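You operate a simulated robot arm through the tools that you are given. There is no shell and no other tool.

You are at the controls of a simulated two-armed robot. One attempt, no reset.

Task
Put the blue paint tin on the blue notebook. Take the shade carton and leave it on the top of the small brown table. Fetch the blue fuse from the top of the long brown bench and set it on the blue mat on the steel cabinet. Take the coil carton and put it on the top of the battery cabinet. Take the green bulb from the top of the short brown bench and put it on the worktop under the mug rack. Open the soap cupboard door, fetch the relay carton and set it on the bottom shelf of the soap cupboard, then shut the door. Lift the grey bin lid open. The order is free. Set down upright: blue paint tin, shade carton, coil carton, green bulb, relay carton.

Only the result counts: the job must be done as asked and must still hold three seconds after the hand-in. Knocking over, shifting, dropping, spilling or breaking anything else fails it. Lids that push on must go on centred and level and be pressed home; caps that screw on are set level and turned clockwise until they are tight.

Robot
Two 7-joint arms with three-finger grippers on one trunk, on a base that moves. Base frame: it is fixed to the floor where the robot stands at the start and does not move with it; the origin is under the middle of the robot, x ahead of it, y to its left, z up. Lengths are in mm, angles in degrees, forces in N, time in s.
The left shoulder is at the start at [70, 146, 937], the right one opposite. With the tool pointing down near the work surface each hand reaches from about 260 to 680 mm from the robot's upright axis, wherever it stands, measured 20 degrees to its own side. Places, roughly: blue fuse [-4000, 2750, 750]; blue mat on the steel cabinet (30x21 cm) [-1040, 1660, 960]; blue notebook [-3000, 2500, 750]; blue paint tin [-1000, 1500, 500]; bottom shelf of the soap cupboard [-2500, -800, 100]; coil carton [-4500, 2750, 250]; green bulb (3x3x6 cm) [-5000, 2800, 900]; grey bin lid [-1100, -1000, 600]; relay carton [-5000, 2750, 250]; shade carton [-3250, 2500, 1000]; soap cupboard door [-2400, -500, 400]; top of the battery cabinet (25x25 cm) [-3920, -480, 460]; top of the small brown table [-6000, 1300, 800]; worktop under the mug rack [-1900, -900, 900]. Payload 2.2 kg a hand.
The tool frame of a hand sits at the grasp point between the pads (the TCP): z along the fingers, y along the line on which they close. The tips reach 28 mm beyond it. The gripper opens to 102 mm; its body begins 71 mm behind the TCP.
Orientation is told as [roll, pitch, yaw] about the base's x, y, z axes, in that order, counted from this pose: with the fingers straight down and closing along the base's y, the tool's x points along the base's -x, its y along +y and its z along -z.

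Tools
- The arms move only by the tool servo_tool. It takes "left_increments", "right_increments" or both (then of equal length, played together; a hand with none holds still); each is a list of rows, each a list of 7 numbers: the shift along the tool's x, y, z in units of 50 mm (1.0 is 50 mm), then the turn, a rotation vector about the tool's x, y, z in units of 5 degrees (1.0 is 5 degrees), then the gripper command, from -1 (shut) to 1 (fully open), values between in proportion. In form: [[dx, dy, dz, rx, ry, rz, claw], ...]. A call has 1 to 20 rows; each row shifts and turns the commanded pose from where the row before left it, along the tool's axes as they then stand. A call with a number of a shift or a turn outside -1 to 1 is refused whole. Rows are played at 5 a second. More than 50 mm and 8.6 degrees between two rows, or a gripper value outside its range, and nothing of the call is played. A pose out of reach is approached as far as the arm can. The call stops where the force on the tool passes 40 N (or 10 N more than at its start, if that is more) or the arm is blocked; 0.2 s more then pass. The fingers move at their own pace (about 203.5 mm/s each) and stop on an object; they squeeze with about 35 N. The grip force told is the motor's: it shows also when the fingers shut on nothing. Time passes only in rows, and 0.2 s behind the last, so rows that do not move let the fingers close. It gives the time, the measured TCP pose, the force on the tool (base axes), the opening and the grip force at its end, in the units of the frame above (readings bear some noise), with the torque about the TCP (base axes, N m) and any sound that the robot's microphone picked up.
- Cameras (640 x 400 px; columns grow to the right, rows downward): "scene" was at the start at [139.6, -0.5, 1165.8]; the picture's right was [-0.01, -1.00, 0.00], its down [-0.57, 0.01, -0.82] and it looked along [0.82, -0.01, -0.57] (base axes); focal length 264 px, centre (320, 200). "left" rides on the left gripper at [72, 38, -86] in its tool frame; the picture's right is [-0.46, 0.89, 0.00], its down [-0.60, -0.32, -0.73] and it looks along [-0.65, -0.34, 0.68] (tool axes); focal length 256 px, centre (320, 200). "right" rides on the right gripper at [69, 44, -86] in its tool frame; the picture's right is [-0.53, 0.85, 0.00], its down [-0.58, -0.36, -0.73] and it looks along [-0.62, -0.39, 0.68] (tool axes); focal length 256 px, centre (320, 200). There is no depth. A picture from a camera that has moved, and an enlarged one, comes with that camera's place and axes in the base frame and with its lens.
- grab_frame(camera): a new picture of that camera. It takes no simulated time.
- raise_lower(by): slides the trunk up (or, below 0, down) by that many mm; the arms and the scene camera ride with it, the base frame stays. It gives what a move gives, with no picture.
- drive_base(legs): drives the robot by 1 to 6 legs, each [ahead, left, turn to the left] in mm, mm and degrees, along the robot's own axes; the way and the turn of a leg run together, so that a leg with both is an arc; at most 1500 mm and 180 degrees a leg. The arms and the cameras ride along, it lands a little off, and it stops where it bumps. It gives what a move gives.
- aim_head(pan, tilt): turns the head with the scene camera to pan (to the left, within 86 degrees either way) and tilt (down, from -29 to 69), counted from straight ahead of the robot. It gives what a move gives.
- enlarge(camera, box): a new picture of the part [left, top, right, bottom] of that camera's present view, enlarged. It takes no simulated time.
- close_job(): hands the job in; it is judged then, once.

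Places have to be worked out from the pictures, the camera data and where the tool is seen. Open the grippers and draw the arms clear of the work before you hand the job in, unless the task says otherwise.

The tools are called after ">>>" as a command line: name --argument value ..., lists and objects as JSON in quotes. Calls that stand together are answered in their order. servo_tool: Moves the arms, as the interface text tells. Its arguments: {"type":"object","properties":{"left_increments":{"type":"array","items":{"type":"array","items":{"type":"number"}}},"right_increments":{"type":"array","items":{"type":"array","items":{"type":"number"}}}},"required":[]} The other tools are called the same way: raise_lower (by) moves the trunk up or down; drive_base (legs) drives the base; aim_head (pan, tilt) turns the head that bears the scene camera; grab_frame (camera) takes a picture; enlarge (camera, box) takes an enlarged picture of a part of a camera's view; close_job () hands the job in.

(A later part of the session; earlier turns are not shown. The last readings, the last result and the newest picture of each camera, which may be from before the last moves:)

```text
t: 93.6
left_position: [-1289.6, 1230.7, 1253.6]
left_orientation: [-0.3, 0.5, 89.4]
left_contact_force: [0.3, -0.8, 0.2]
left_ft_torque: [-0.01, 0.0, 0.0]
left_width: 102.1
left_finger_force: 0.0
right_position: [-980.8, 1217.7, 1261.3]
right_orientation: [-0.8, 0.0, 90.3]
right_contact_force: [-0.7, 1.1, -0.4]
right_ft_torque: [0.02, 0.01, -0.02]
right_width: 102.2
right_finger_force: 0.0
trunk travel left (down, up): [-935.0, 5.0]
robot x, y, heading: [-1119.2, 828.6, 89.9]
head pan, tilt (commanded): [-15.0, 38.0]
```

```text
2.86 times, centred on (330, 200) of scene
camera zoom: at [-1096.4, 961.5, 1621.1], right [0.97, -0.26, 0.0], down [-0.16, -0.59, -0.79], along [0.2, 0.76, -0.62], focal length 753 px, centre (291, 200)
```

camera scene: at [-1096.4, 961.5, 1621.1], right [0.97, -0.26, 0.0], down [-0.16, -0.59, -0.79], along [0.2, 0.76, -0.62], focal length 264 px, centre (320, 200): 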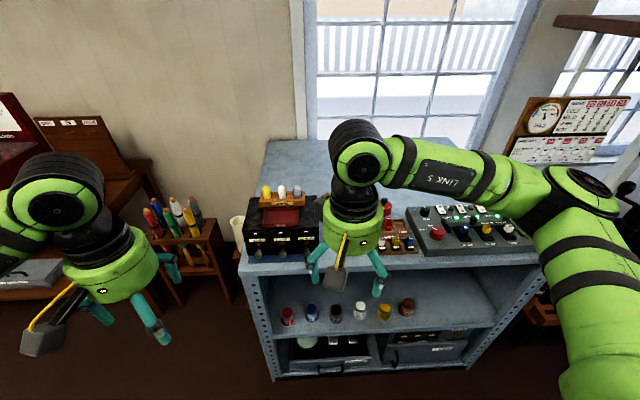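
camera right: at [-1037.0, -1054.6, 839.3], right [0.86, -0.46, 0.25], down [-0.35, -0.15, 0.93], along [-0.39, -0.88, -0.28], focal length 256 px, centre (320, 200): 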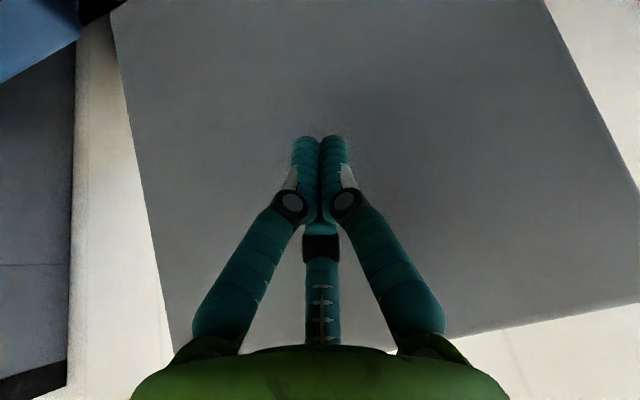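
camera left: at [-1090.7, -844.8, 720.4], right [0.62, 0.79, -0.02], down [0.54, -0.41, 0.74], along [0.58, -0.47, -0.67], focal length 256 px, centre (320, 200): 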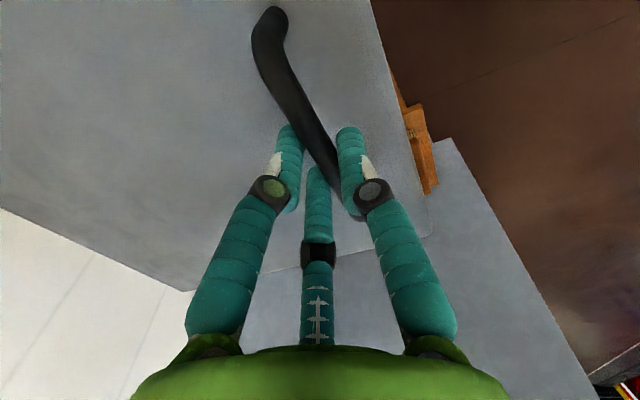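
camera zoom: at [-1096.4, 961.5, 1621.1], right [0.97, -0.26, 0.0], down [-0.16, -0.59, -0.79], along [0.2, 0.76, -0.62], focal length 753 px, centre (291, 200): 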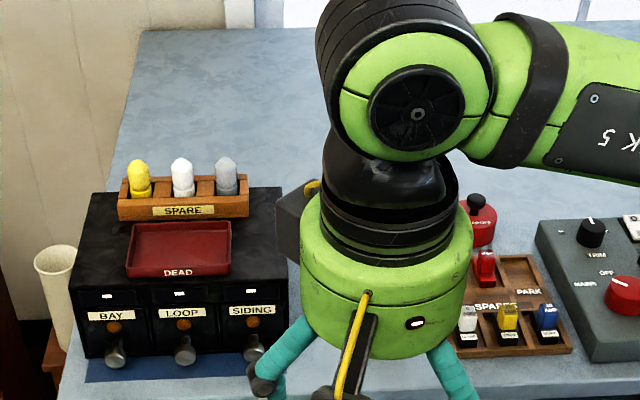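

A dark blue strip shows under and in front of the black fuse box, so the mat may be there. I move the right hand aside to see the whole area.

>>> servo_tool --right_increments '[[0.3, -0.9, 0, 0, 0, 0, 1], [0.3, -0.9, 0, 0, 0, 0, 1], [0.3, -0.9, 0, 0, 0, 0, 1], [0.3, -0.9, 0, 0, 0, 0, 1]]'

>>> enlarge --camera "scene" --box '[220, 110, 460, 280]'

```text
t: 94.6
left_position: [-1289.8, 1229.0, 1255.2]
left_orientation: [-0.3, 0.5, 89.4]
left_contact_force: [0.1, -1.1, 1.0]
left_ft_torque: [0.04, 0.04, 0.01]
left_width: 101.9
left_finger_force: 0.0
right_position: [-797.5, 1154.3, 1264.6]
right_orientation: [-0.9, -0.1, 90.4]
right_contact_force: [0.6, 0.3, 0.6]
right_ft_torque: [0.04, 0.03, -0.01]
right_width: 101.8
right_finger_force: 0.1
trunk travel left (down, up): [-935.0, 5.0]
robot x, y, heading: [-1119.2, 825.6, 89.8]
head pan, tilt (commanded): [-15.0, 38.0]
```

```text
2.35 times, centred on (340, 195) of scene
camera zoom: at [-1094.3, 958.6, 1621.3], right [0.97, -0.26, 0.0], down [-0.16, -0.59, -0.79], along [0.2, 0.76, -0.61], focal length 620 px, centre (273, 212)
```

zoom: 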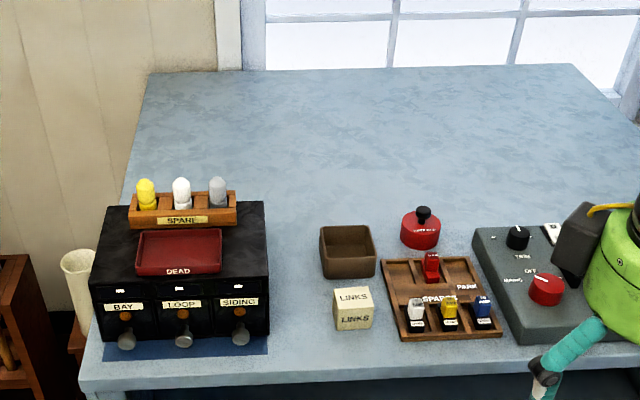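

The dark blue mat lies under the black fuse box, with a free strip along its front. I note it for later; now I lower the trunk for the tin on the shelf.

>>> raise_lower --by -560

>>> aim_head --pan 0 --tilt 25

>>> grab_frame --camera "scene"

```text
refused: -560 is not a number from -400 to 400
```

```text
t: 95.4
left_position: [-1289.7, 1230.3, 1254.5]
left_orientation: [-0.2, 0.5, 89.4]
left_contact_force: [-0.2, -0.2, -0.7]
left_ft_torque: [-0.03, -0.02, -0.05]
left_width: 101.9
left_finger_force: 0.1
right_position: [-801.2, 1156.4, 1263.9]
right_orientation: [-0.9, 0.0, 90.3]
right_contact_force: [0.3, -0.1, -0.9]
right_ft_torque: [0.0, 0.0, -0.03]
right_width: 102.0
right_finger_force: 0.1
trunk travel left (down, up): [-935.0, 5.0]
robot x, y, heading: [-1120.1, 828.4, 90.2]
head pan, tilt (commanded): [0.0, 25.0]
```

```text
taken
camera scene: at [-1118.1, 969.6, 1641.4], right [1.0, 0.0, 0.0], down [0.0, -0.42, -0.91], along [0.0, 0.91, -0.42], focal length 264 px, centre (320, 200)
```

scene: 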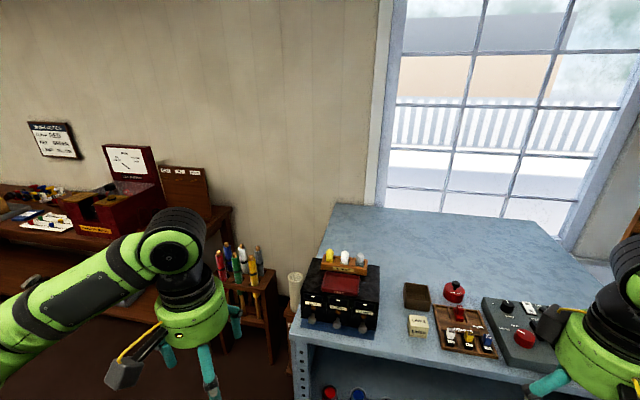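

The limit is 400 mm per call, so I lower in two steps.

>>> raise_lower --by -300

>>> raise_lower --by -260

>>> grab_frame --camera "scene"

```text
t: 98.4
left_position: [-1291.3, 1231.0, 954.4]
left_orientation: [-0.4, 0.4, 89.5]
left_contact_force: [0.5, 0.6, 0.4]
left_ft_torque: [0.01, -0.02, 0.02]
left_width: 102.0
left_finger_force: 0.1
right_position: [-802.0, 1158.4, 964.3]
right_orientation: [-0.9, -0.1, 90.3]
right_contact_force: [0.2, 0.8, -0.6]
right_ft_torque: [0.0, -0.02, 0.02]
right_width: 101.9
right_finger_force: 0.1
trunk travel left (down, up): [-635.0, 305.0]
robot x, y, heading: [-1122.1, 824.7, 90.1]
head pan, tilt (commanded): [0.0, 25.0]
```

```text
t: 101.1
left_position: [-1290.1, 1230.7, 694.6]
left_orientation: [-0.4, 0.5, 89.5]
left_contact_force: [-0.9, -0.1, 0.5]
left_ft_torque: [-0.03, -0.03, 0.0]
left_width: 102.2
left_finger_force: 0.0
right_position: [-801.4, 1157.5, 704.6]
right_orientation: [-0.9, 0.0, 90.2]
right_contact_force: [-0.5, 0.9, 0.5]
right_ft_torque: [-0.02, 0.01, 0.0]
right_width: 102.1
right_finger_force: 0.2
trunk travel left (down, up): [-375.0, 565.0]
robot x, y, heading: [-1122.3, 828.1, 89.8]
head pan, tilt (commanded): [0.0, 25.0]
```

```text
taken
camera scene: at [-1118.7, 970.1, 1081.5], right [1.0, 0.0, 0.0], down [0.0, -0.42, -0.91], along [0.0, 0.91, -0.42], focal length 264 px, centre (320, 200)
```

scene: 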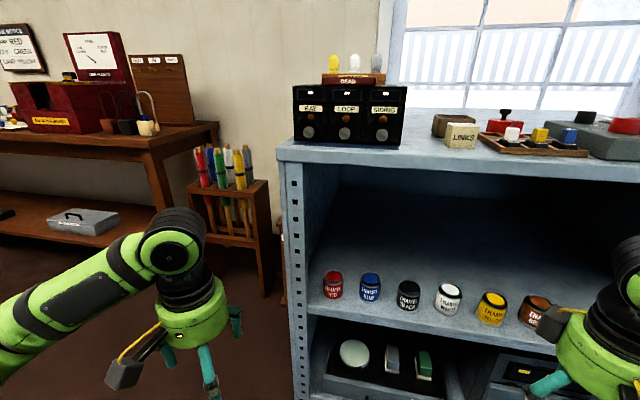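

>>> enlarge --camera "scene" --box '[270, 200, 510, 350]'

```text
2.67 times, centred on (390, 275) of scene
camera zoom: at [-1118.7, 970.1, 1081.5], right [1.0, 0.0, 0.0], down [0.0, -0.42, -0.91], along [0.0, 0.91, -0.42], focal length 703 px, centre (133, 0)
```

zoom: 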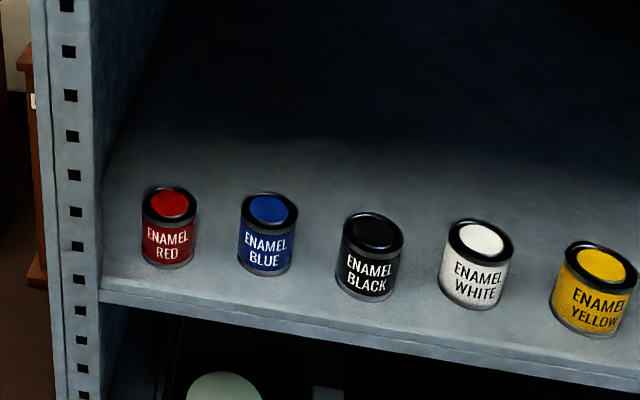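

Two views put the blue tin at about [-971, 1566], top z≈556, shelf z≈477, diameter ≈64 mm. I retract the left hand, drive 230 mm ahead, then bring the right hand in front of the tin turned 19° so the fingers fit between the neighbouring tins.

>>> servo_tool --left_increments '[[0.7, 0, 0, 0, 0, 0, 1], [0.7, 0, 0, 0, 0, 0, 1], [0.7, 0, 0, 0, 0, 0, 1], [0, 0, 0, 0, 0, 0, 1]]' --right_increments '[[0, 0, 0, 0, 0, -0.95, 0.6], [0, 0, 0, 0, 0, -0.95, 0.6], [0, 0, 0, 0, 0, -0.95, 0.6], [0, 0, 0, 0, 0, -0.95, 0.6]]'

>>> drive_base --legs '[[230, 0, 0]]'

>>> grab_frame --camera "scene"

```text
t: 102.1
left_position: [-1290.8, 1125.5, 694.4]
left_orientation: [-0.4, 0.5, 89.3]
left_contact_force: [0.9, 0.2, 0.0]
left_ft_torque: [-0.02, 0.0, -0.02]
left_width: 102.2
left_finger_force: 0.0
right_position: [-802.0, 1157.8, 703.3]
right_orientation: [-0.9, 0.2, 109.3]
right_contact_force: [0.0, -0.3, -0.8]
right_ft_torque: [0.01, 0.01, -0.02]
right_width: 81.6
right_finger_force: 0.1
trunk travel left (down, up): [-375.0, 565.0]
robot x, y, heading: [-1117.9, 823.1, 90.0]
head pan, tilt (commanded): [0.0, 25.0]
```

```text
t: 103.8
left_position: [-1291.4, 1356.0, 693.7]
left_orientation: [-0.4, 0.5, 89.3]
left_contact_force: [0.6, -0.1, 0.2]
left_ft_torque: [0.0, 0.02, 0.02]
left_width: 102.0
left_finger_force: 0.2
right_position: [-801.3, 1387.3, 704.6]
right_orientation: [-0.9, 0.4, 109.2]
right_contact_force: [0.4, -0.3, -0.5]
right_ft_torque: [-0.01, -0.01, 0.05]
right_width: 81.7
right_finger_force: 0.1
trunk travel left (down, up): [-375.0, 565.0]
robot x, y, heading: [-1120.0, 1053.2, 90.1]
head pan, tilt (commanded): [0.0, 25.0]
```

```text
taken
camera scene: at [-1118.3, 1199.7, 1081.4], right [1.0, 0.0, 0.0], down [0.0, -0.42, -0.91], along [0.0, 0.91, -0.42], focal length 264 px, centre (320, 200)
```

scene: 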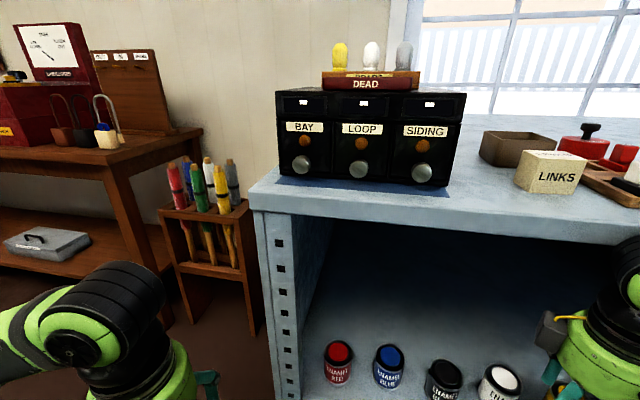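

The fuse box mat is clearly visible here too. I move the right hand in front of the blue tin at z≈620.

>>> servo_tool --right_increments '[[-0.28, 0.8, 0.425, 0, 0, 0, 0.6], [-0.28, 0.8, 0.425, 0, 0, 0, 0.6], [-0.28, 0.8, 0.425, 0, 0, 0, 0.6], [-0.28, 0.8, 0.425, 0, 0, 0, 0.6]]'

>>> grab_frame --camera "right"

>>> aim_head --pan 0 --tilt 45

>>> grab_frame --camera "scene"

```text
t: 104.8
left_position: [-1291.9, 1355.2, 694.5]
left_orientation: [-0.4, 0.5, 89.3]
left_contact_force: [0.3, -0.4, 0.0]
left_ft_torque: [-0.02, -0.03, 0.0]
left_width: 102.2
left_finger_force: 0.1
right_position: [-968.5, 1386.3, 615.1]
right_orientation: [-0.9, 0.3, 109.1]
right_contact_force: [0.2, -0.4, 0.2]
right_ft_torque: [-0.01, 0.02, 0.03]
right_width: 81.5
right_finger_force: 0.0
trunk travel left (down, up): [-375.0, 565.0]
robot x, y, heading: [-1120.0, 1052.6, 89.7]
head pan, tilt (commanded): [0.0, 25.0]
```

```text
taken
camera right: at [-987.8, 1307.1, 700.9], right [-0.97, 0.23, -0.02], down [0.14, 0.66, 0.73], along [0.18, 0.71, -0.68], focal length 256 px, centre (320, 200)
```

right: 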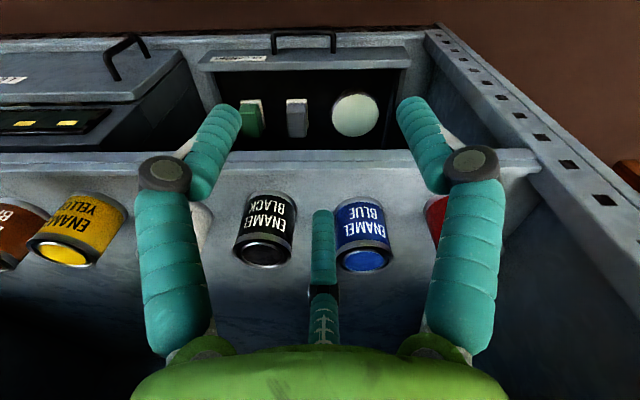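

```text
t: 105.6
left_position: [-1290.4, 1355.2, 694.2]
left_orientation: [-0.4, 0.5, 89.3]
left_contact_force: [0.2, -0.3, 0.6]
left_ft_torque: [0.0, 0.01, 0.0]
left_width: 102.0
left_finger_force: 0.0
right_position: [-967.7, 1385.8, 615.6]
right_orientation: [-0.9, 0.3, 109.2]
right_contact_force: [0.6, -0.5, 0.5]
right_ft_torque: [0.02, 0.03, 0.01]
right_width: 81.3
right_finger_force: 0.0
trunk travel left (down, up): [-375.0, 565.0]
robot x, y, heading: [-1116.8, 1056.6, 90.0]
head pan, tilt (commanded): [0.0, 45.0]
```

```text
taken
camera scene: at [-1118.4, 1188.6, 1050.9], right [1.0, 0.0, 0.0], down [0.0, -0.71, -0.71], along [0.0, 0.71, -0.71], focal length 264 px, centre (320, 200)
```

scene: 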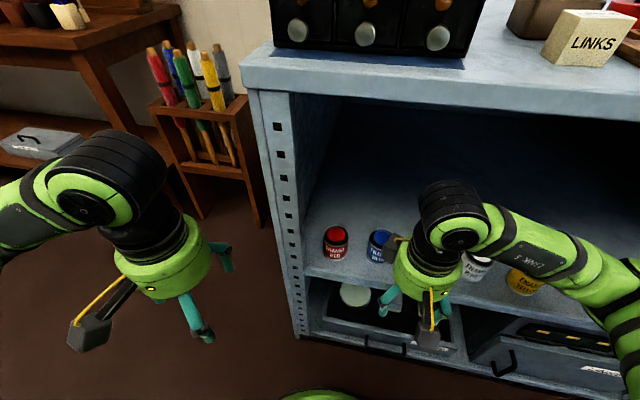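

The right camera gives the tin top centre at about [-973, 1560]. I move forward above it at z≈615 and check again.

>>> servo_tool --right_increments '[[-0.83, -0.265, 0, 0, 0, 0, 0.6], [-0.83, -0.265, 0, 0, 0, 0, 0.6], [-0.83, -0.265, 0, 0, 0, 0, 0.6], [-0.83, -0.265, 0, 0, 0, 0, 0.6]]'

>>> grab_frame --camera "right"

>>> grab_frame --camera "scene"

```text
t: 106.6
left_position: [-1291.5, 1354.6, 692.9]
left_orientation: [-0.5, 0.5, 89.2]
left_contact_force: [-1.5, -0.7, 0.0]
left_ft_torque: [-0.01, 0.02, -0.02]
left_width: 102.0
left_finger_force: 0.0
right_position: [-972.7, 1561.7, 615.6]
right_orientation: [-0.9, 0.2, 109.3]
right_contact_force: [-0.4, 0.7, -0.3]
right_ft_torque: [-0.01, -0.01, 0.05]
right_width: 81.5
right_finger_force: 0.0
trunk travel left (down, up): [-375.0, 565.0]
robot x, y, heading: [-1119.2, 1055.9, 90.0]
head pan, tilt (commanded): [0.0, 45.0]
```

```text
taken
camera right: at [-992.4, 1482.1, 701.4], right [-0.97, 0.23, -0.02], down [0.14, 0.66, 0.73], along [0.18, 0.71, -0.68], focal length 256 px, centre (320, 200)
```

right: 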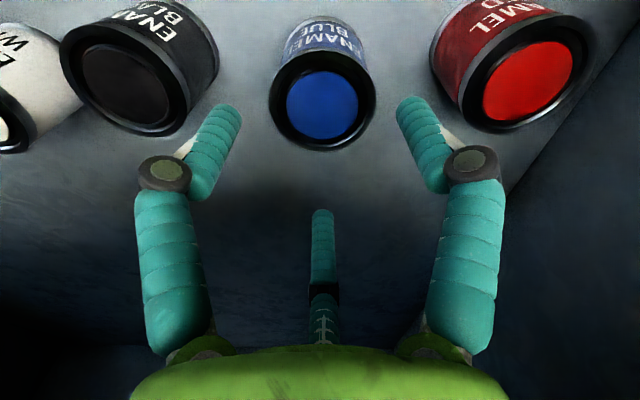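

```text
taken
camera scene: at [-1118.7, 1189.0, 1050.8], right [1.0, 0.0, 0.0], down [0.0, -0.71, -0.71], along [0.0, 0.71, -0.71], focal length 264 px, centre (320, 200)
```

scene: 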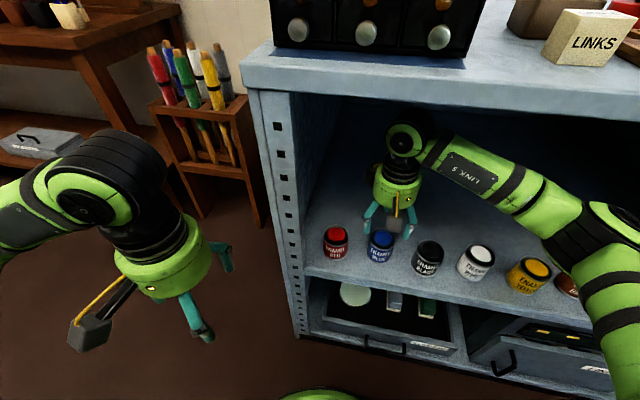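

The tin top projects to about [-975, 1553], so I shift 8 mm back, descend to z≈520 and look once more before closing.

>>> servo_tool --right_increments '[[0.14, 0.09, 0, 0, 0, 0, 0.6], [0, 0, 0.6, 0, 0, 0, 0.6], [0, 0, 0.6, 0, 0, 0, 0.6]]'

>>> grab_frame --camera "right"

```text
t: 107.4
left_position: [-1290.9, 1354.7, 695.0]
left_orientation: [-0.5, 0.5, 89.3]
left_contact_force: [-0.3, 0.1, 0.0]
left_ft_torque: [0.04, -0.01, 0.02]
left_width: 101.9
left_finger_force: 0.1
right_position: [-973.6, 1553.3, 555.6]
right_orientation: [-0.9, 0.2, 109.1]
right_contact_force: [-0.3, -0.6, 0.7]
right_ft_torque: [-0.01, 0.01, 0.01]
right_width: 81.9
right_finger_force: 0.0
trunk travel left (down, up): [-375.0, 565.0]
robot x, y, heading: [-1119.7, 1057.0, 90.3]
head pan, tilt (commanded): [0.0, 45.0]
```

```text
taken
camera right: at [-992.7, 1474.1, 641.3], right [-0.97, 0.23, -0.02], down [0.14, 0.66, 0.73], along [0.18, 0.71, -0.68], focal length 256 px, centre (320, 200)
```

right: 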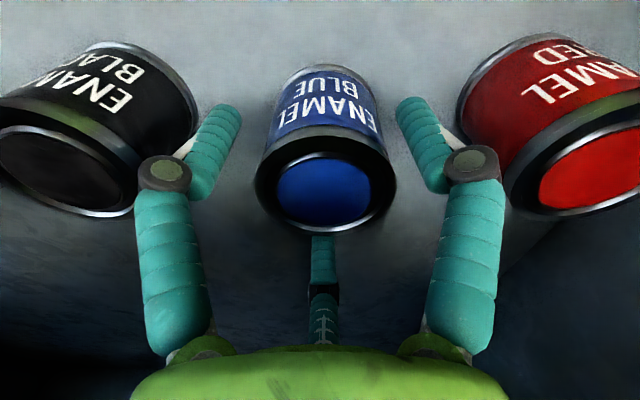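

The tin is centred between the fingers within about 3 mm. I go down 35 mm more and close.

>>> servo_tool --right_increments '[[0, 0, 0.35, 0, 0, 0, 0.6], [0, 0, 0.35, 0, 0, 0, 0.6], [0, 0, 0, 0, 0, 0, -1], [0, 0, 0, 0, 0, 0, -1], [0, 0, 0, 0, 0, 0, -1]]'

>>> grab_frame --camera "right"

```text
t: 108.6
left_position: [-1293.0, 1352.6, 695.2]
left_orientation: [-0.5, 0.3, 89.2]
left_contact_force: [0.4, 0.3, -1.3]
left_ft_torque: [0.01, 0.02, 0.01]
left_width: 102.1
left_finger_force: 0.0
right_position: [-977.4, 1552.2, 526.5]
right_orientation: [-0.7, -0.4, 109.4]
right_contact_force: [-13.0, -3.5, 28.4]
right_ft_torque: [-0.55, 1.61, 0.01]
right_width: 58.7
right_finger_force: 35.1
trunk travel left (down, up): [-375.0, 565.0]
robot x, y, heading: [-1119.5, 1056.3, 90.2]
head pan, tilt (commanded): [0.0, 45.0]
```

```text
taken
camera right: at [-995.7, 1472.8, 611.4], right [-0.97, 0.23, -0.01], down [0.15, 0.66, 0.74], along [0.17, 0.72, -0.67], focal length 256 px, centre (320, 200)
```

right: 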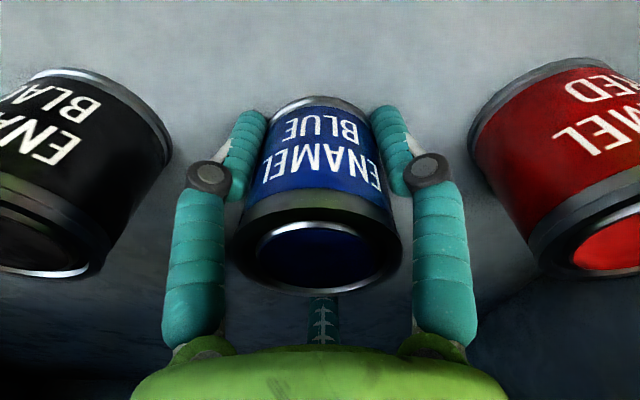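

The tin is gripped (58.7 mm, 35 N). I lift it 40 mm and check the hold.

>>> servo_tool --right_increments '[[0, 0, -0.2, 0, 0, 0, -1], [0, 0, -0.3, 0, 0, 0, -1], [0, 0, -0.4, 0, 0, 0, -1]]'

>>> grab_frame --camera "right"

>>> grab_frame --camera "scene"

```text
t: 109.4
left_position: [-1290.8, 1357.1, 694.2]
left_orientation: [-0.3, 0.5, 89.3]
left_contact_force: [0.4, 0.1, 0.6]
left_ft_torque: [-0.05, -0.02, 0.0]
left_width: 101.9
left_finger_force: 0.1
right_position: [-973.7, 1552.2, 565.5]
right_orientation: [-1.1, 0.4, 109.0]
right_contact_force: [0.4, -0.1, -1.8]
right_ft_torque: [0.01, -0.01, -0.03]
right_width: 58.1
right_finger_force: 34.5
trunk travel left (down, up): [-375.0, 565.0]
robot x, y, heading: [-1118.6, 1055.9, 90.0]
head pan, tilt (commanded): [0.0, 45.0]
```

```text
taken
camera right: at [-993.0, 1473.3, 651.4], right [-0.97, 0.23, -0.02], down [0.14, 0.67, 0.73], along [0.18, 0.71, -0.68], focal length 256 px, centre (320, 200)
```

right: 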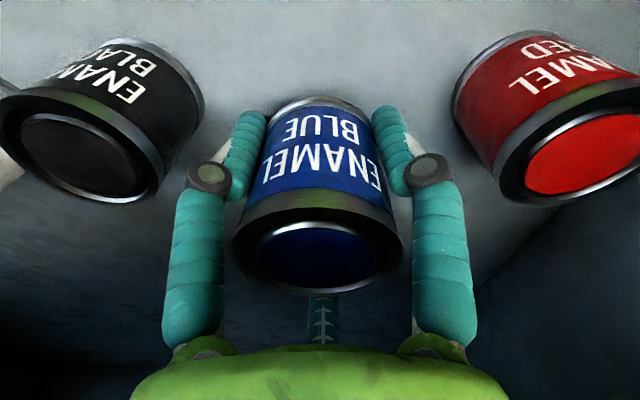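

```text
taken
camera scene: at [-1118.3, 1188.7, 1050.7], right [1.0, 0.0, 0.0], down [0.0, -0.71, -0.71], along [0.0, 0.71, -0.71], focal length 264 px, centre (320, 200)
```

scene: 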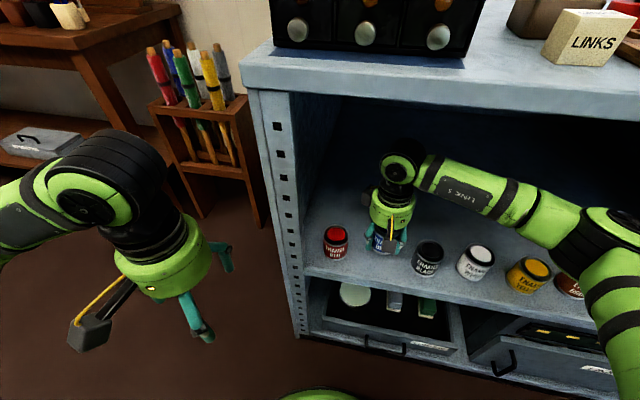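

The tin is held securely. I raise it a bit more, withdraw it from the shelf, and then back the base away from the cabinet.

>>> servo_tool --right_increments '[[0, 0, -0.6, 0, 0, 0, -1], [0.85, 0.295, 0, 0, 0, 0, -1], [0.85, 0.295, 0, 0, 0, 0, -1], [0.85, 0.295, 0, 0, 0, 0, -1], [0.85, 0.295, 0, 0, 0, 0, -1], [0.4, 0.14, -0.5, 0, 0, 0, -1]]'

>>> drive_base --legs '[[-450, 0, 0]]'

>>> raise_lower --by 200

>>> aim_head --pan 50 --tilt 15

>>> grab_frame --camera "scene"

```text
t: 110.8
left_position: [-1290.9, 1355.2, 694.6]
left_orientation: [-0.3, 0.5, 89.3]
left_contact_force: [0.1, -0.4, -1.2]
left_ft_torque: [0.01, -0.01, 0.01]
left_width: 102.0
left_finger_force: 0.2
right_position: [-973.6, 1350.5, 621.0]
right_orientation: [-0.9, 0.3, 109.1]
right_contact_force: [-0.3, -0.1, -2.5]
right_ft_torque: [0.0, 0.03, -0.03]
right_width: 58.6
right_finger_force: 34.8
trunk travel left (down, up): [-375.0, 565.0]
robot x, y, heading: [-1118.2, 1057.4, 89.9]
head pan, tilt (commanded): [0.0, 45.0]
```

```text
t: 113.6
left_position: [-1290.1, 906.1, 694.6]
left_orientation: [-0.4, 0.6, 89.3]
left_contact_force: [-0.4, 0.1, 0.2]
left_ft_torque: [-0.02, -0.02, 0.02]
left_width: 101.9
left_finger_force: 0.1
right_position: [-975.3, 902.4, 620.5]
right_orientation: [-0.9, 0.4, 109.3]
right_contact_force: [0.0, 0.3, -2.1]
right_ft_torque: [0.03, -0.01, 0.02]
right_width: 58.5
right_finger_force: 34.8
trunk travel left (down, up): [-375.0, 565.0]
robot x, y, heading: [-1120.1, 605.3, 89.8]
head pan, tilt (commanded): [0.0, 45.0]
```

```text
t: 115.7
left_position: [-1291.7, 907.5, 893.4]
left_orientation: [-0.3, 0.5, 89.3]
left_contact_force: [1.0, 0.0, -0.4]
left_ft_torque: [-0.01, 0.0, -0.01]
left_width: 102.1
left_finger_force: 0.2
right_position: [-975.9, 902.8, 820.6]
right_orientation: [-0.9, 0.3, 109.3]
right_contact_force: [0.7, -0.7, -1.7]
right_ft_torque: [0.01, 0.0, 0.02]
right_width: 58.6
right_finger_force: 35.0
trunk travel left (down, up): [-575.0, 365.0]
robot x, y, heading: [-1121.5, 604.9, 90.1]
head pan, tilt (commanded): [0.0, 45.0]
```

```text
t: 116.9
left_position: [-1291.4, 906.6, 894.2]
left_orientation: [-0.5, 0.5, 89.4]
left_contact_force: [-0.3, -0.1, 0.3]
left_ft_torque: [-0.01, -0.01, -0.02]
left_width: 102.2
left_finger_force: 0.1
right_position: [-974.9, 901.0, 821.2]
right_orientation: [-0.9, 0.3, 109.2]
right_contact_force: [0.3, 0.0, -2.1]
right_ft_torque: [0.0, -0.01, 0.0]
right_width: 58.5
right_finger_force: 34.6
trunk travel left (down, up): [-575.0, 365.0]
robot x, y, heading: [-1120.8, 608.5, 89.6]
head pan, tilt (commanded): [50.0, 15.0]
```

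```text
taken
camera scene: at [-1190.4, 718.6, 1297.6], right [0.64, 0.76, 0.0], down [0.2, -0.17, -0.97], along [-0.74, 0.62, -0.26], focal length 264 px, centre (320, 200)
```

scene: 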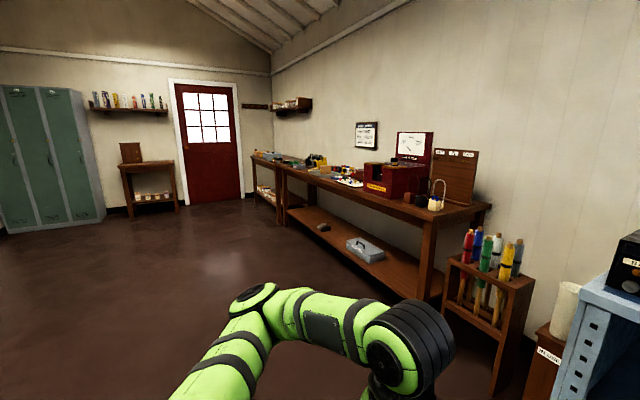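

>>> enlarge --camera "scene" --box '[240, 80, 500, 280]'

```text
2.00 times, centred on (370, 180) of scene
camera zoom: at [-1190.4, 718.6, 1297.6], right [0.64, 0.76, 0.0], down [0.2, -0.17, -0.97], along [-0.74, 0.62, -0.26], focal length 527 px, centre (220, 240)
```

zoom: 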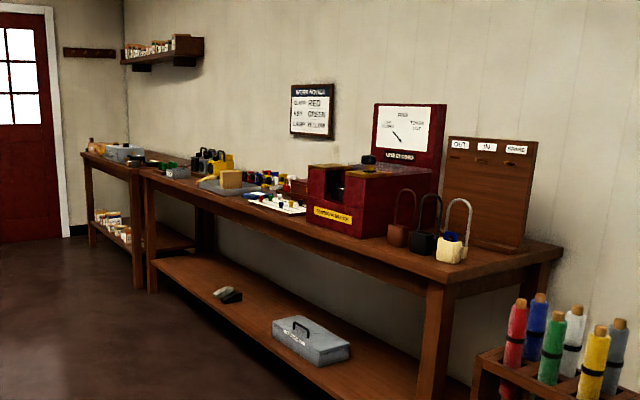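

The long bench runs along the right wall, turned about 11° like the rest of the room, with the notebook near its far half. I align my heading with it (≈78.7°) and drive sideways to about x=-3100, y=1600.

>>> drive_base --legs '[[0, 0, -11], [290, 1067, 0], [290, 1067, 0]]'

>>> aim_head --pan 0 --tilt 20

>>> grab_frame --camera "scene"

```text
t: 128.5
left_position: [-3209.2, 1893.9, 893.7]
left_orientation: [-0.4, 0.5, 78.8]
left_contact_force: [0.0, 0.3, 0.5]
left_ft_torque: [-0.02, 0.01, -0.01]
left_width: 102.1
left_finger_force: 0.0
right_position: [-2899.3, 1832.7, 822.0]
right_orientation: [-1.0, 0.2, 98.6]
right_contact_force: [0.3, 0.1, -1.7]
right_ft_torque: [0.03, 0.01, -0.03]
right_width: 58.1
right_finger_force: 35.2
trunk travel left (down, up): [-575.0, 365.0]
robot x, y, heading: [-3099.2, 1567.8, 79.6]
head pan, tilt (commanded): [50.0, 15.0]
```

```text
t: 129.7
left_position: [-3208.5, 1893.2, 893.2]
left_orientation: [-0.4, 0.5, 78.8]
left_contact_force: [0.3, -0.7, -0.3]
left_ft_torque: [-0.02, -0.01, -0.03]
left_width: 101.8
left_finger_force: 0.0
right_position: [-2897.1, 1832.5, 820.9]
right_orientation: [-0.8, 0.3, 98.6]
right_contact_force: [-0.1, -0.5, -2.7]
right_ft_torque: [-0.01, 0.02, 0.0]
right_width: 58.5
right_finger_force: 34.5
trunk travel left (down, up): [-575.0, 365.0]
robot x, y, heading: [-3097.1, 1566.6, 79.4]
head pan, tilt (commanded): [0.0, 20.0]
```

```text
taken
camera scene: at [-3068.0, 1710.5, 1289.5], right [0.98, -0.18, 0.0], down [-0.06, -0.34, -0.94], along [0.17, 0.92, -0.34], focal length 264 px, centre (320, 200)
```

scene: 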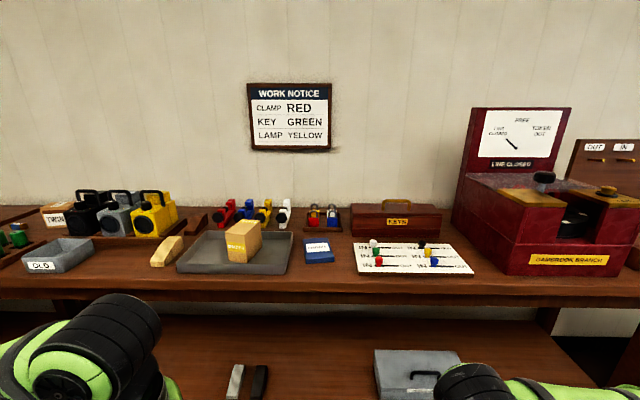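

>>> enlarge --camera "scene" --box '[0, 160, 240, 310]'

>>> enlarge --camera "scene" --box '[150, 170, 390, 320]'

```text
2.67 times, centred on (120, 235) of scene
camera zoom: at [-3068.0, 1710.5, 1289.5], right [0.98, -0.18, 0.0], down [-0.06, -0.34, -0.94], along [0.17, 0.92, -0.34], focal length 703 px, centre (853, 107)
```

zoom: 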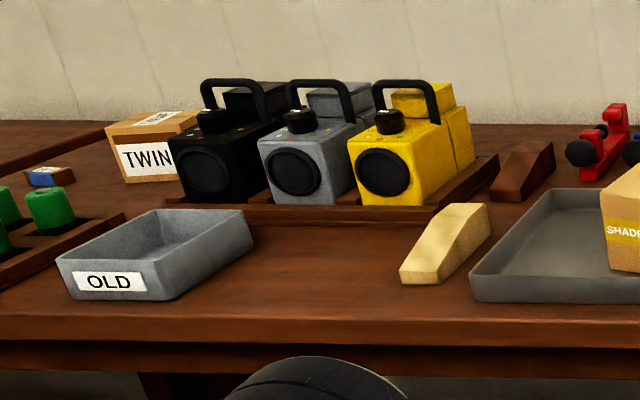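

```text
2.67 times, centred on (270, 245) of scene
camera zoom: at [-3068.0, 1710.5, 1289.5], right [0.98, -0.18, 0.0], down [-0.06, -0.34, -0.94], along [0.17, 0.92, -0.34], focal length 703 px, centre (453, 80)
```

zoom: 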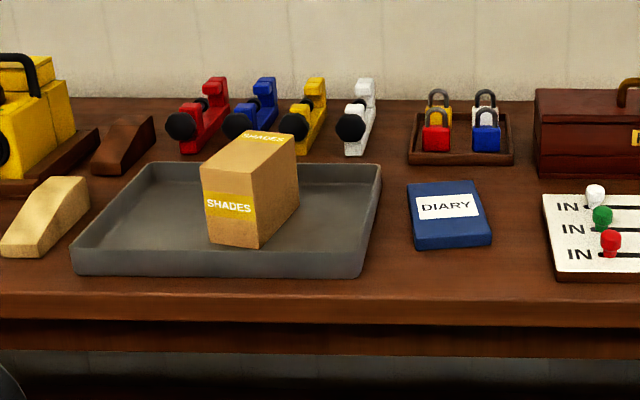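

The notebook is the blue "DIARY" on the bench at about [-2939, 2422], and the "SHADES" carton stands in a grey tray beside it. I raise the trunk so the tin clears the bench and move closer.

>>> raise_lower --by 200

>>> drive_base --legs '[[200, 150, 0]]'

>>> aim_head --pan -5 --tilt 40

>>> grab_frame --camera "scene"

```text
t: 131.8
left_position: [-3210.1, 1893.9, 1093.8]
left_orientation: [-0.4, 0.5, 78.8]
left_contact_force: [0.0, -0.4, 0.2]
left_ft_torque: [-0.01, -0.01, 0.0]
left_width: 102.1
left_finger_force: 0.1
right_position: [-2898.9, 1832.1, 1021.0]
right_orientation: [-0.9, 0.3, 98.7]
right_contact_force: [0.6, 0.1, -2.4]
right_ft_torque: [-0.03, 0.01, 0.01]
right_width: 58.2
right_finger_force: 34.7
trunk travel left (down, up): [-775.0, 165.0]
robot x, y, heading: [-3096.6, 1566.5, 79.4]
head pan, tilt (commanded): [0.0, 20.0]
```

```text
t: 133.7
left_position: [-3319.4, 2115.0, 1095.6]
left_orientation: [-0.3, 0.5, 78.7]
left_contact_force: [0.4, 0.2, -0.4]
left_ft_torque: [0.02, 0.04, -0.02]
left_width: 101.9
left_finger_force: 0.1
right_position: [-3011.5, 2052.7, 1020.9]
right_orientation: [-0.9, 0.4, 98.6]
right_contact_force: [0.6, -0.3, -1.9]
right_ft_torque: [0.02, 0.02, -0.04]
right_width: 58.1
right_finger_force: 34.8
trunk travel left (down, up): [-775.0, 165.0]
robot x, y, heading: [-3208.3, 1793.4, 79.1]
head pan, tilt (commanded): [0.0, 20.0]
```

```text
t: 134.5
left_position: [-3322.1, 2117.6, 1095.0]
left_orientation: [-0.4, 0.5, 78.7]
left_contact_force: [-0.1, -0.2, 0.5]
left_ft_torque: [-0.02, 0.0, 0.0]
left_width: 101.9
left_finger_force: 0.1
right_position: [-3010.6, 2054.7, 1021.3]
right_orientation: [-0.8, 0.3, 98.6]
right_contact_force: [0.3, -0.2, -2.4]
right_ft_torque: [0.01, 0.03, -0.01]
right_width: 58.4
right_finger_force: 35.0
trunk travel left (down, up): [-775.0, 165.0]
robot x, y, heading: [-3207.6, 1792.2, 79.4]
head pan, tilt (commanded): [-5.0, 40.0]
```

```text
taken
camera scene: at [-3174.5, 1923.8, 1458.1], right [0.96, -0.27, 0.0], down [-0.17, -0.62, -0.77], along [0.21, 0.74, -0.64], focal length 264 px, centre (320, 200)
```

scene: 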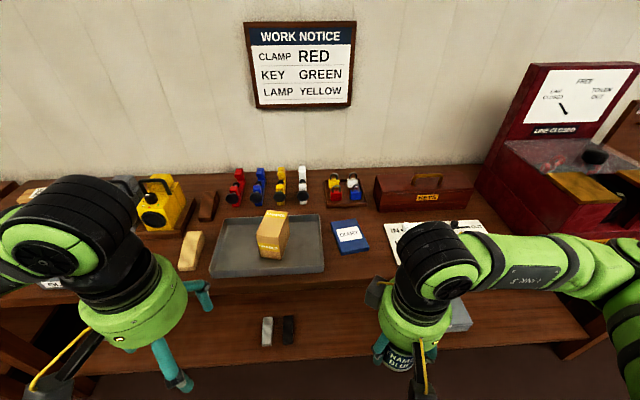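

Triangulating both views puts the notebook centre near [-2937, 2433, 852]. I drive 180 mm further ahead with the tin held high.

>>> drive_base --legs '[[180, 0, 0]]'

>>> aim_head --pan -10 --tilt 55

>>> grab_frame --camera "scene"

>>> grab_frame --camera "right"

```text
t: 136.0
left_position: [-3289.1, 2289.3, 1095.3]
left_orientation: [-0.4, 0.4, 78.7]
left_contact_force: [1.2, 0.0, -0.6]
left_ft_torque: [0.01, 0.01, -0.02]
left_width: 102.4
left_finger_force: 0.0
right_position: [-2977.3, 2226.1, 1021.9]
right_orientation: [-0.9, 0.3, 98.6]
right_contact_force: [-1.0, -0.6, -1.3]
right_ft_torque: [-0.01, 0.01, -0.04]
right_width: 58.5
right_finger_force: 35.4
trunk travel left (down, up): [-775.0, 165.0]
robot x, y, heading: [-3175.3, 1964.1, 79.1]
head pan, tilt (commanded): [-5.0, 40.0]
```

```text
t: 136.8
left_position: [-3288.7, 2292.2, 1094.9]
left_orientation: [-0.4, 0.6, 78.6]
left_contact_force: [-0.4, -0.5, -1.0]
left_ft_torque: [0.03, 0.04, 0.02]
left_width: 102.1
left_finger_force: 0.0
right_position: [-2978.5, 2229.2, 1021.1]
right_orientation: [-0.8, 0.4, 98.6]
right_contact_force: [0.2, 0.4, -2.9]
right_ft_torque: [-0.01, 0.0, 0.0]
right_width: 58.6
right_finger_force: 35.0
trunk travel left (down, up): [-775.0, 165.0]
robot x, y, heading: [-3179.0, 1965.0, 79.3]
head pan, tilt (commanded): [-10.0, 55.0]
```

```text
taken
camera scene: at [-3138.5, 2084.5, 1437.3], right [0.94, -0.35, 0.0], down [-0.29, -0.77, -0.57], along [0.2, 0.54, -0.82], focal length 264 px, centre (320, 200)
```

scene: 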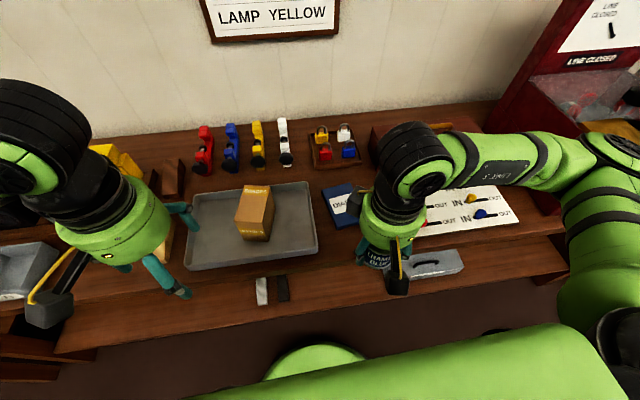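

```text
taken
camera right: at [-3010.9, 2154.9, 1106.6], right [-0.92, 0.4, -0.02], down [0.26, 0.63, 0.73], along [0.3, 0.67, -0.68], focal length 256 px, centre (320, 200)
```

right: 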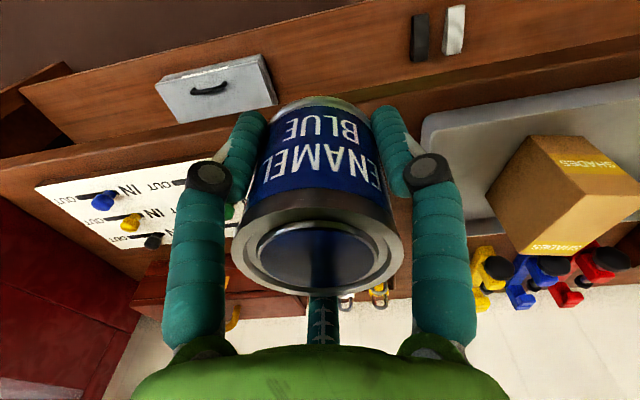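

The notebook spans from about [-2996, 2376] to [-2977, 2504] on its left edge, so its centre is about [-2940, 2432]. I move the tin above it.

>>> servo_tool --right_increments '[[-0.78, -0.272, 0, 0, 0, 0, -1], [-0.78, -0.272, 0, 0, 0, 0, -1], [-0.78, -0.272, 0, 0, 0, 0, -1], [-0.78, -0.272, 0, 0, 0, 0, -1], [-0.78, -0.272, 0, 0, 0, 0, -1]]'

>>> grab_frame --camera "right"

>>> grab_frame --camera "scene"

```text
t: 138.0
left_position: [-3288.5, 2292.5, 1093.2]
left_orientation: [-0.5, 0.7, 78.7]
left_contact_force: [-0.1, 0.5, -0.1]
left_ft_torque: [-0.03, -0.01, 0.02]
left_width: 101.8
left_finger_force: 0.0
right_position: [-2940.7, 2431.7, 1020.7]
right_orientation: [-0.9, 0.6, 98.6]
right_contact_force: [1.6, 0.0, -2.2]
right_ft_torque: [-0.02, 0.01, 0.01]
right_width: 58.6
right_finger_force: 35.4
trunk travel left (down, up): [-775.0, 165.0]
robot x, y, heading: [-3174.4, 1965.3, 79.5]
head pan, tilt (commanded): [-10.0, 55.0]
```

```text
taken
camera right: at [-2973.2, 2358.8, 1105.8], right [-0.92, 0.4, -0.02], down [0.26, 0.63, 0.73], along [0.3, 0.67, -0.68], focal length 256 px, centre (320, 200)
```

right: 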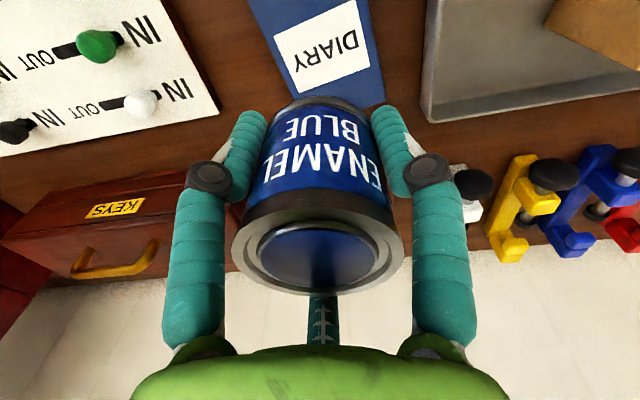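

```text
taken
camera scene: at [-3139.1, 2085.4, 1437.2], right [0.94, -0.35, 0.0], down [-0.29, -0.77, -0.57], along [0.2, 0.54, -0.82], focal length 264 px, centre (320, 200)
```

scene: 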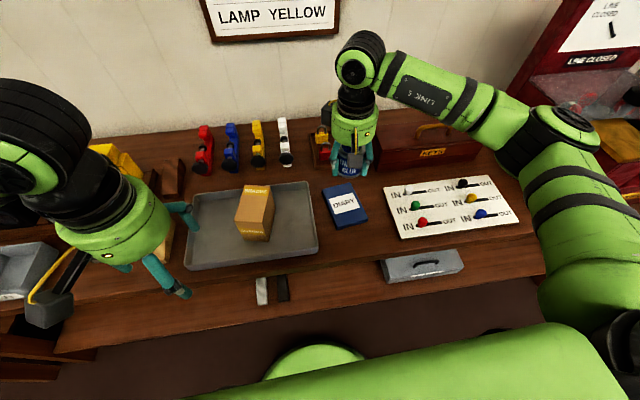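

The hand camera and scene view agree the tin is over the notebook's centre. I lower 95 mm, then approach in small steps watching the vertical force.

>>> servo_tool --right_increments '[[0, 0, 0.475, 0, 0, 0, -1], [0, 0, 0.475, 0, 0, 0, -1], [0, 0, 0.475, 0, 0, 0, -1], [0, 0, 0.475, 0, 0, 0, -1]]'

>>> enlarge --camera "scene" --box '[280, 120, 440, 240]'

>>> grab_frame --camera "right"

```text
t: 139.0
left_position: [-3287.9, 2292.6, 1094.2]
left_orientation: [-0.4, 0.6, 78.7]
left_contact_force: [-0.4, 0.2, -0.2]
left_ft_torque: [0.02, -0.02, 0.0]
left_width: 102.1
left_finger_force: 0.1
right_position: [-2938.0, 2432.1, 925.2]
right_orientation: [-0.8, 0.4, 98.5]
right_contact_force: [-0.4, -0.3, -1.9]
right_ft_torque: [0.0, -0.01, -0.01]
right_width: 58.3
right_finger_force: 34.6
trunk travel left (down, up): [-775.0, 165.0]
robot x, y, heading: [-3173.9, 1967.2, 79.1]
head pan, tilt (commanded): [-10.0, 55.0]
```

```text
3.33 times, centred on (360, 180) of scene
camera zoom: at [-3138.4, 2084.1, 1437.4], right [0.94, -0.35, 0.0], down [-0.29, -0.77, -0.57], along [0.2, 0.54, -0.82], focal length 879 px, centre (187, 267)
```

zoom: 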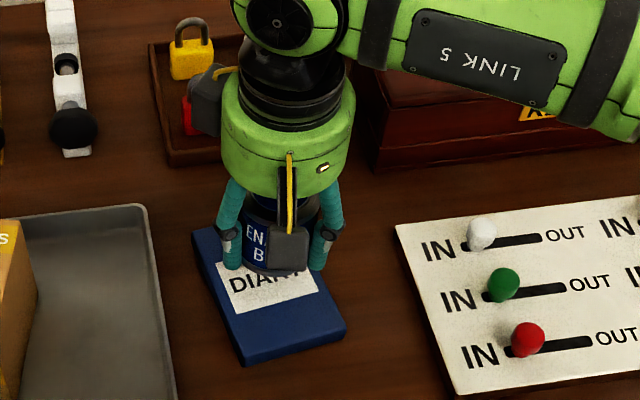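

```text
taken
camera right: at [-2971.6, 2357.7, 1010.6], right [-0.92, 0.4, -0.02], down [0.26, 0.63, 0.73], along [0.3, 0.67, -0.68], focal length 256 px, centre (320, 200)
```

right: 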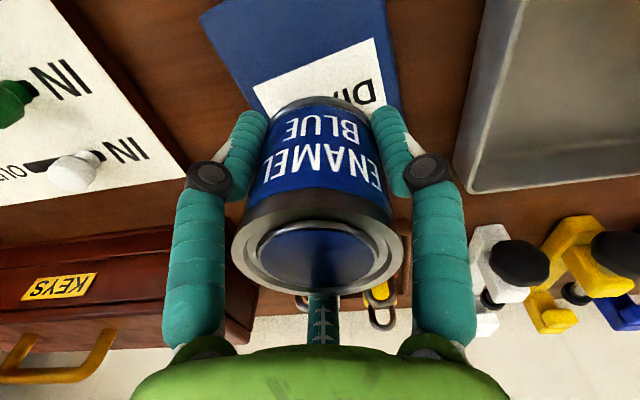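

The tin is over the middle of the notebook and about 20 mm above it. I lower in 5 mm steps.

>>> servo_tool --right_increments '[[0, 0, 0.1, 0, 0, 0, -1], [0, 0, 0.1, 0, 0, 0, -1], [0, 0, 0.1, 0, 0, 0, -1]]'

```text
t: 139.8
left_position: [-3286.4, 2290.9, 1093.3]
left_orientation: [-0.4, 0.4, 78.6]
left_contact_force: [0.1, 0.7, -0.1]
left_ft_torque: [0.02, 0.02, -0.01]
left_width: 102.1
left_finger_force: 0.1
right_position: [-2937.5, 2432.4, 909.8]
right_orientation: [-0.8, 0.3, 98.6]
right_contact_force: [-0.6, -0.5, -2.1]
right_ft_torque: [0.01, 0.03, -0.01]
right_width: 58.2
right_finger_force: 35.3
trunk travel left (down, up): [-775.0, 165.0]
robot x, y, heading: [-3172.2, 1966.3, 79.3]
head pan, tilt (commanded): [-10.0, 55.0]
```

>>> servo_tool --right_increments '[[0, 0, 0.08, 0, 0, 0, -1], [0, 0, 0.08, 0, 0, 0, -1]]'

>>> enlarge --camera "scene" --box '[280, 120, 440, 240]'

```text
t: 140.4
left_position: [-3288.3, 2290.5, 1092.6]
left_orientation: [-0.4, 0.6, 78.6]
left_contact_force: [0.3, 0.1, 0.0]
left_ft_torque: [-0.03, -0.02, -0.03]
left_width: 102.0
left_finger_force: 0.1
right_position: [-2937.6, 2431.3, 900.6]
right_orientation: [-0.7, 0.4, 98.5]
right_contact_force: [0.5, -0.2, -1.3]
right_ft_torque: [-0.01, 0.0, 0.0]
right_width: 58.7
right_finger_force: 35.0
trunk travel left (down, up): [-775.0, 165.0]
robot x, y, heading: [-3175.4, 1966.8, 79.4]
head pan, tilt (commanded): [-10.0, 55.0]
```

```text
3.33 times, centred on (360, 180) of scene
camera zoom: at [-3138.6, 2083.6, 1437.4], right [0.94, -0.35, 0.0], down [-0.29, -0.77, -0.57], along [0.2, 0.54, -0.82], focal length 879 px, centre (187, 267)
```

zoom: 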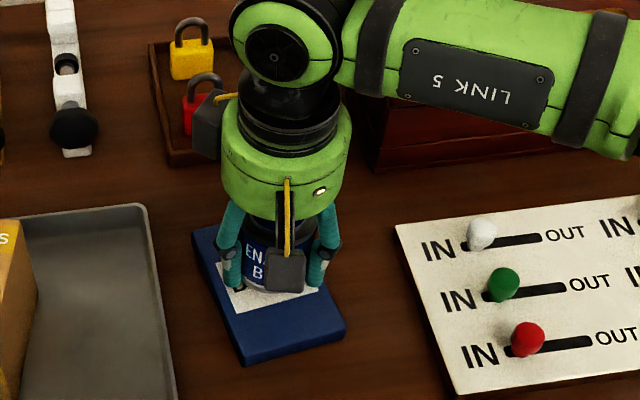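

Not touching yet; I continue in 3 mm steps.

>>> servo_tool --right_increments '[[0, 0, 0.06, 0, 0, 0, -1], [0, 0, 0.06, 0, 0, 0, -1]]'

>>> servo_tool --right_increments '[[0, 0, 0.06, 0, 0, 0, -1]]'

```text
t: 141.0
left_position: [-3288.8, 2291.4, 1094.0]
left_orientation: [-0.4, 0.5, 78.8]
left_contact_force: [0.5, -0.4, 0.3]
left_ft_torque: [-0.01, -0.01, 0.03]
left_width: 102.0
left_finger_force: 0.0
right_position: [-2938.2, 2431.5, 895.9]
right_orientation: [-0.8, 0.3, 98.7]
right_contact_force: [-0.5, -0.7, -2.9]
right_ft_torque: [-0.02, 0.01, 0.01]
right_width: 58.7
right_finger_force: 34.9
trunk travel left (down, up): [-775.0, 165.0]
robot x, y, heading: [-3173.1, 1969.2, 79.3]
head pan, tilt (commanded): [-10.0, 55.0]
```

```text
t: 141.4
left_position: [-3288.6, 2290.3, 1094.1]
left_orientation: [-0.4, 0.5, 78.6]
left_contact_force: [-0.5, 0.0, 0.8]
left_ft_torque: [-0.02, 0.02, 0.01]
left_width: 102.1
left_finger_force: 0.0
right_position: [-2938.7, 2432.2, 894.1]
right_orientation: [-0.9, 0.3, 98.6]
right_contact_force: [1.3, -0.1, 2.9]
right_ft_torque: [-0.01, 0.19, 0.03]
right_width: 58.2
right_finger_force: 34.8
trunk travel left (down, up): [-775.0, 165.0]
robot x, y, heading: [-3175.0, 1965.5, 79.0]
head pan, tilt (commanded): [-10.0, 55.0]
```

Contact: the vertical force changed from -2 to +3 N at z≈894. I press 1.5 mm more, open the fingers and lift straight up.

>>> servo_tool --right_increments '[[0, 0, 0.03, 0, 0, 0, -1], [0, 0, 0, 0, 0, 0, 0.6], [0, 0, 0, 0, 0, 0, 0.6], [0, 0, 0, 0, 0, 0, 0.6], [0, 0, -0.5, 0, 0, 0, 0.6], [0, 0, -0.8, 0, 0, 0, 0.6], [0, 0, -0.8, 0, 0, 0, 0.6]]'

>>> grab_frame --camera "right"

>>> enlarge --camera "scene" --box '[280, 120, 440, 240]'

```text
t: 143.0
left_position: [-3287.9, 2290.2, 1093.5]
left_orientation: [-0.4, 0.4, 78.7]
left_contact_force: [1.2, 0.7, 0.2]
left_ft_torque: [-0.02, -0.01, 0.03]
left_width: 101.9
left_finger_force: 0.1
right_position: [-2939.9, 2430.6, 999.6]
right_orientation: [-0.9, 0.3, 98.6]
right_contact_force: [-0.2, -1.1, 1.0]
right_ft_torque: [0.04, 0.01, 0.01]
right_width: 81.9
right_finger_force: 0.0
trunk travel left (down, up): [-775.0, 165.0]
robot x, y, heading: [-3174.0, 1965.0, 79.5]
head pan, tilt (commanded): [-10.0, 55.0]
```

```text
taken
camera right: at [-2972.7, 2357.0, 1084.6], right [-0.92, 0.4, -0.02], down [0.26, 0.63, 0.73], along [0.31, 0.67, -0.68], focal length 256 px, centre (320, 200)
```

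right: 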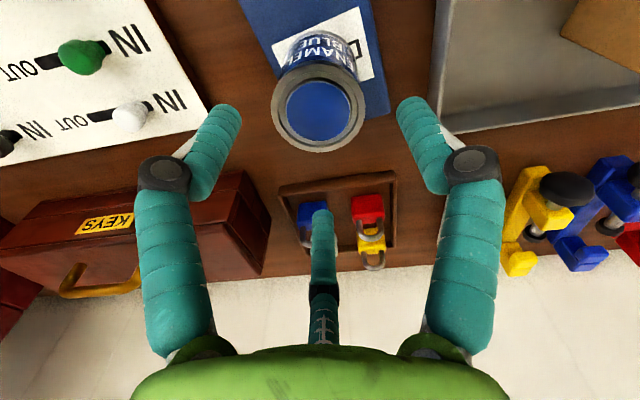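

```text
3.33 times, centred on (360, 180) of scene
camera zoom: at [-3139.3, 2082.8, 1437.4], right [0.94, -0.35, 0.0], down [-0.29, -0.77, -0.57], along [0.2, 0.54, -0.82], focal length 879 px, centre (187, 267)
```

zoom: 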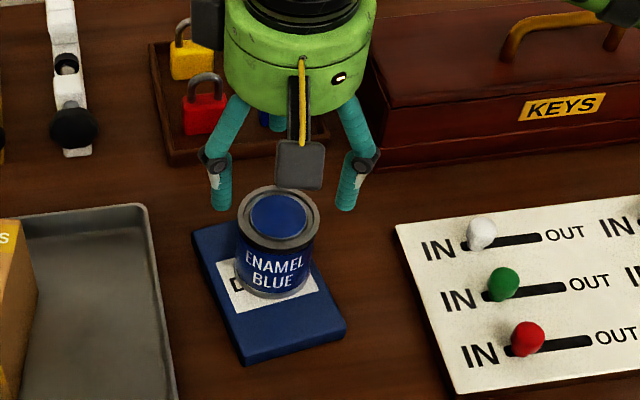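

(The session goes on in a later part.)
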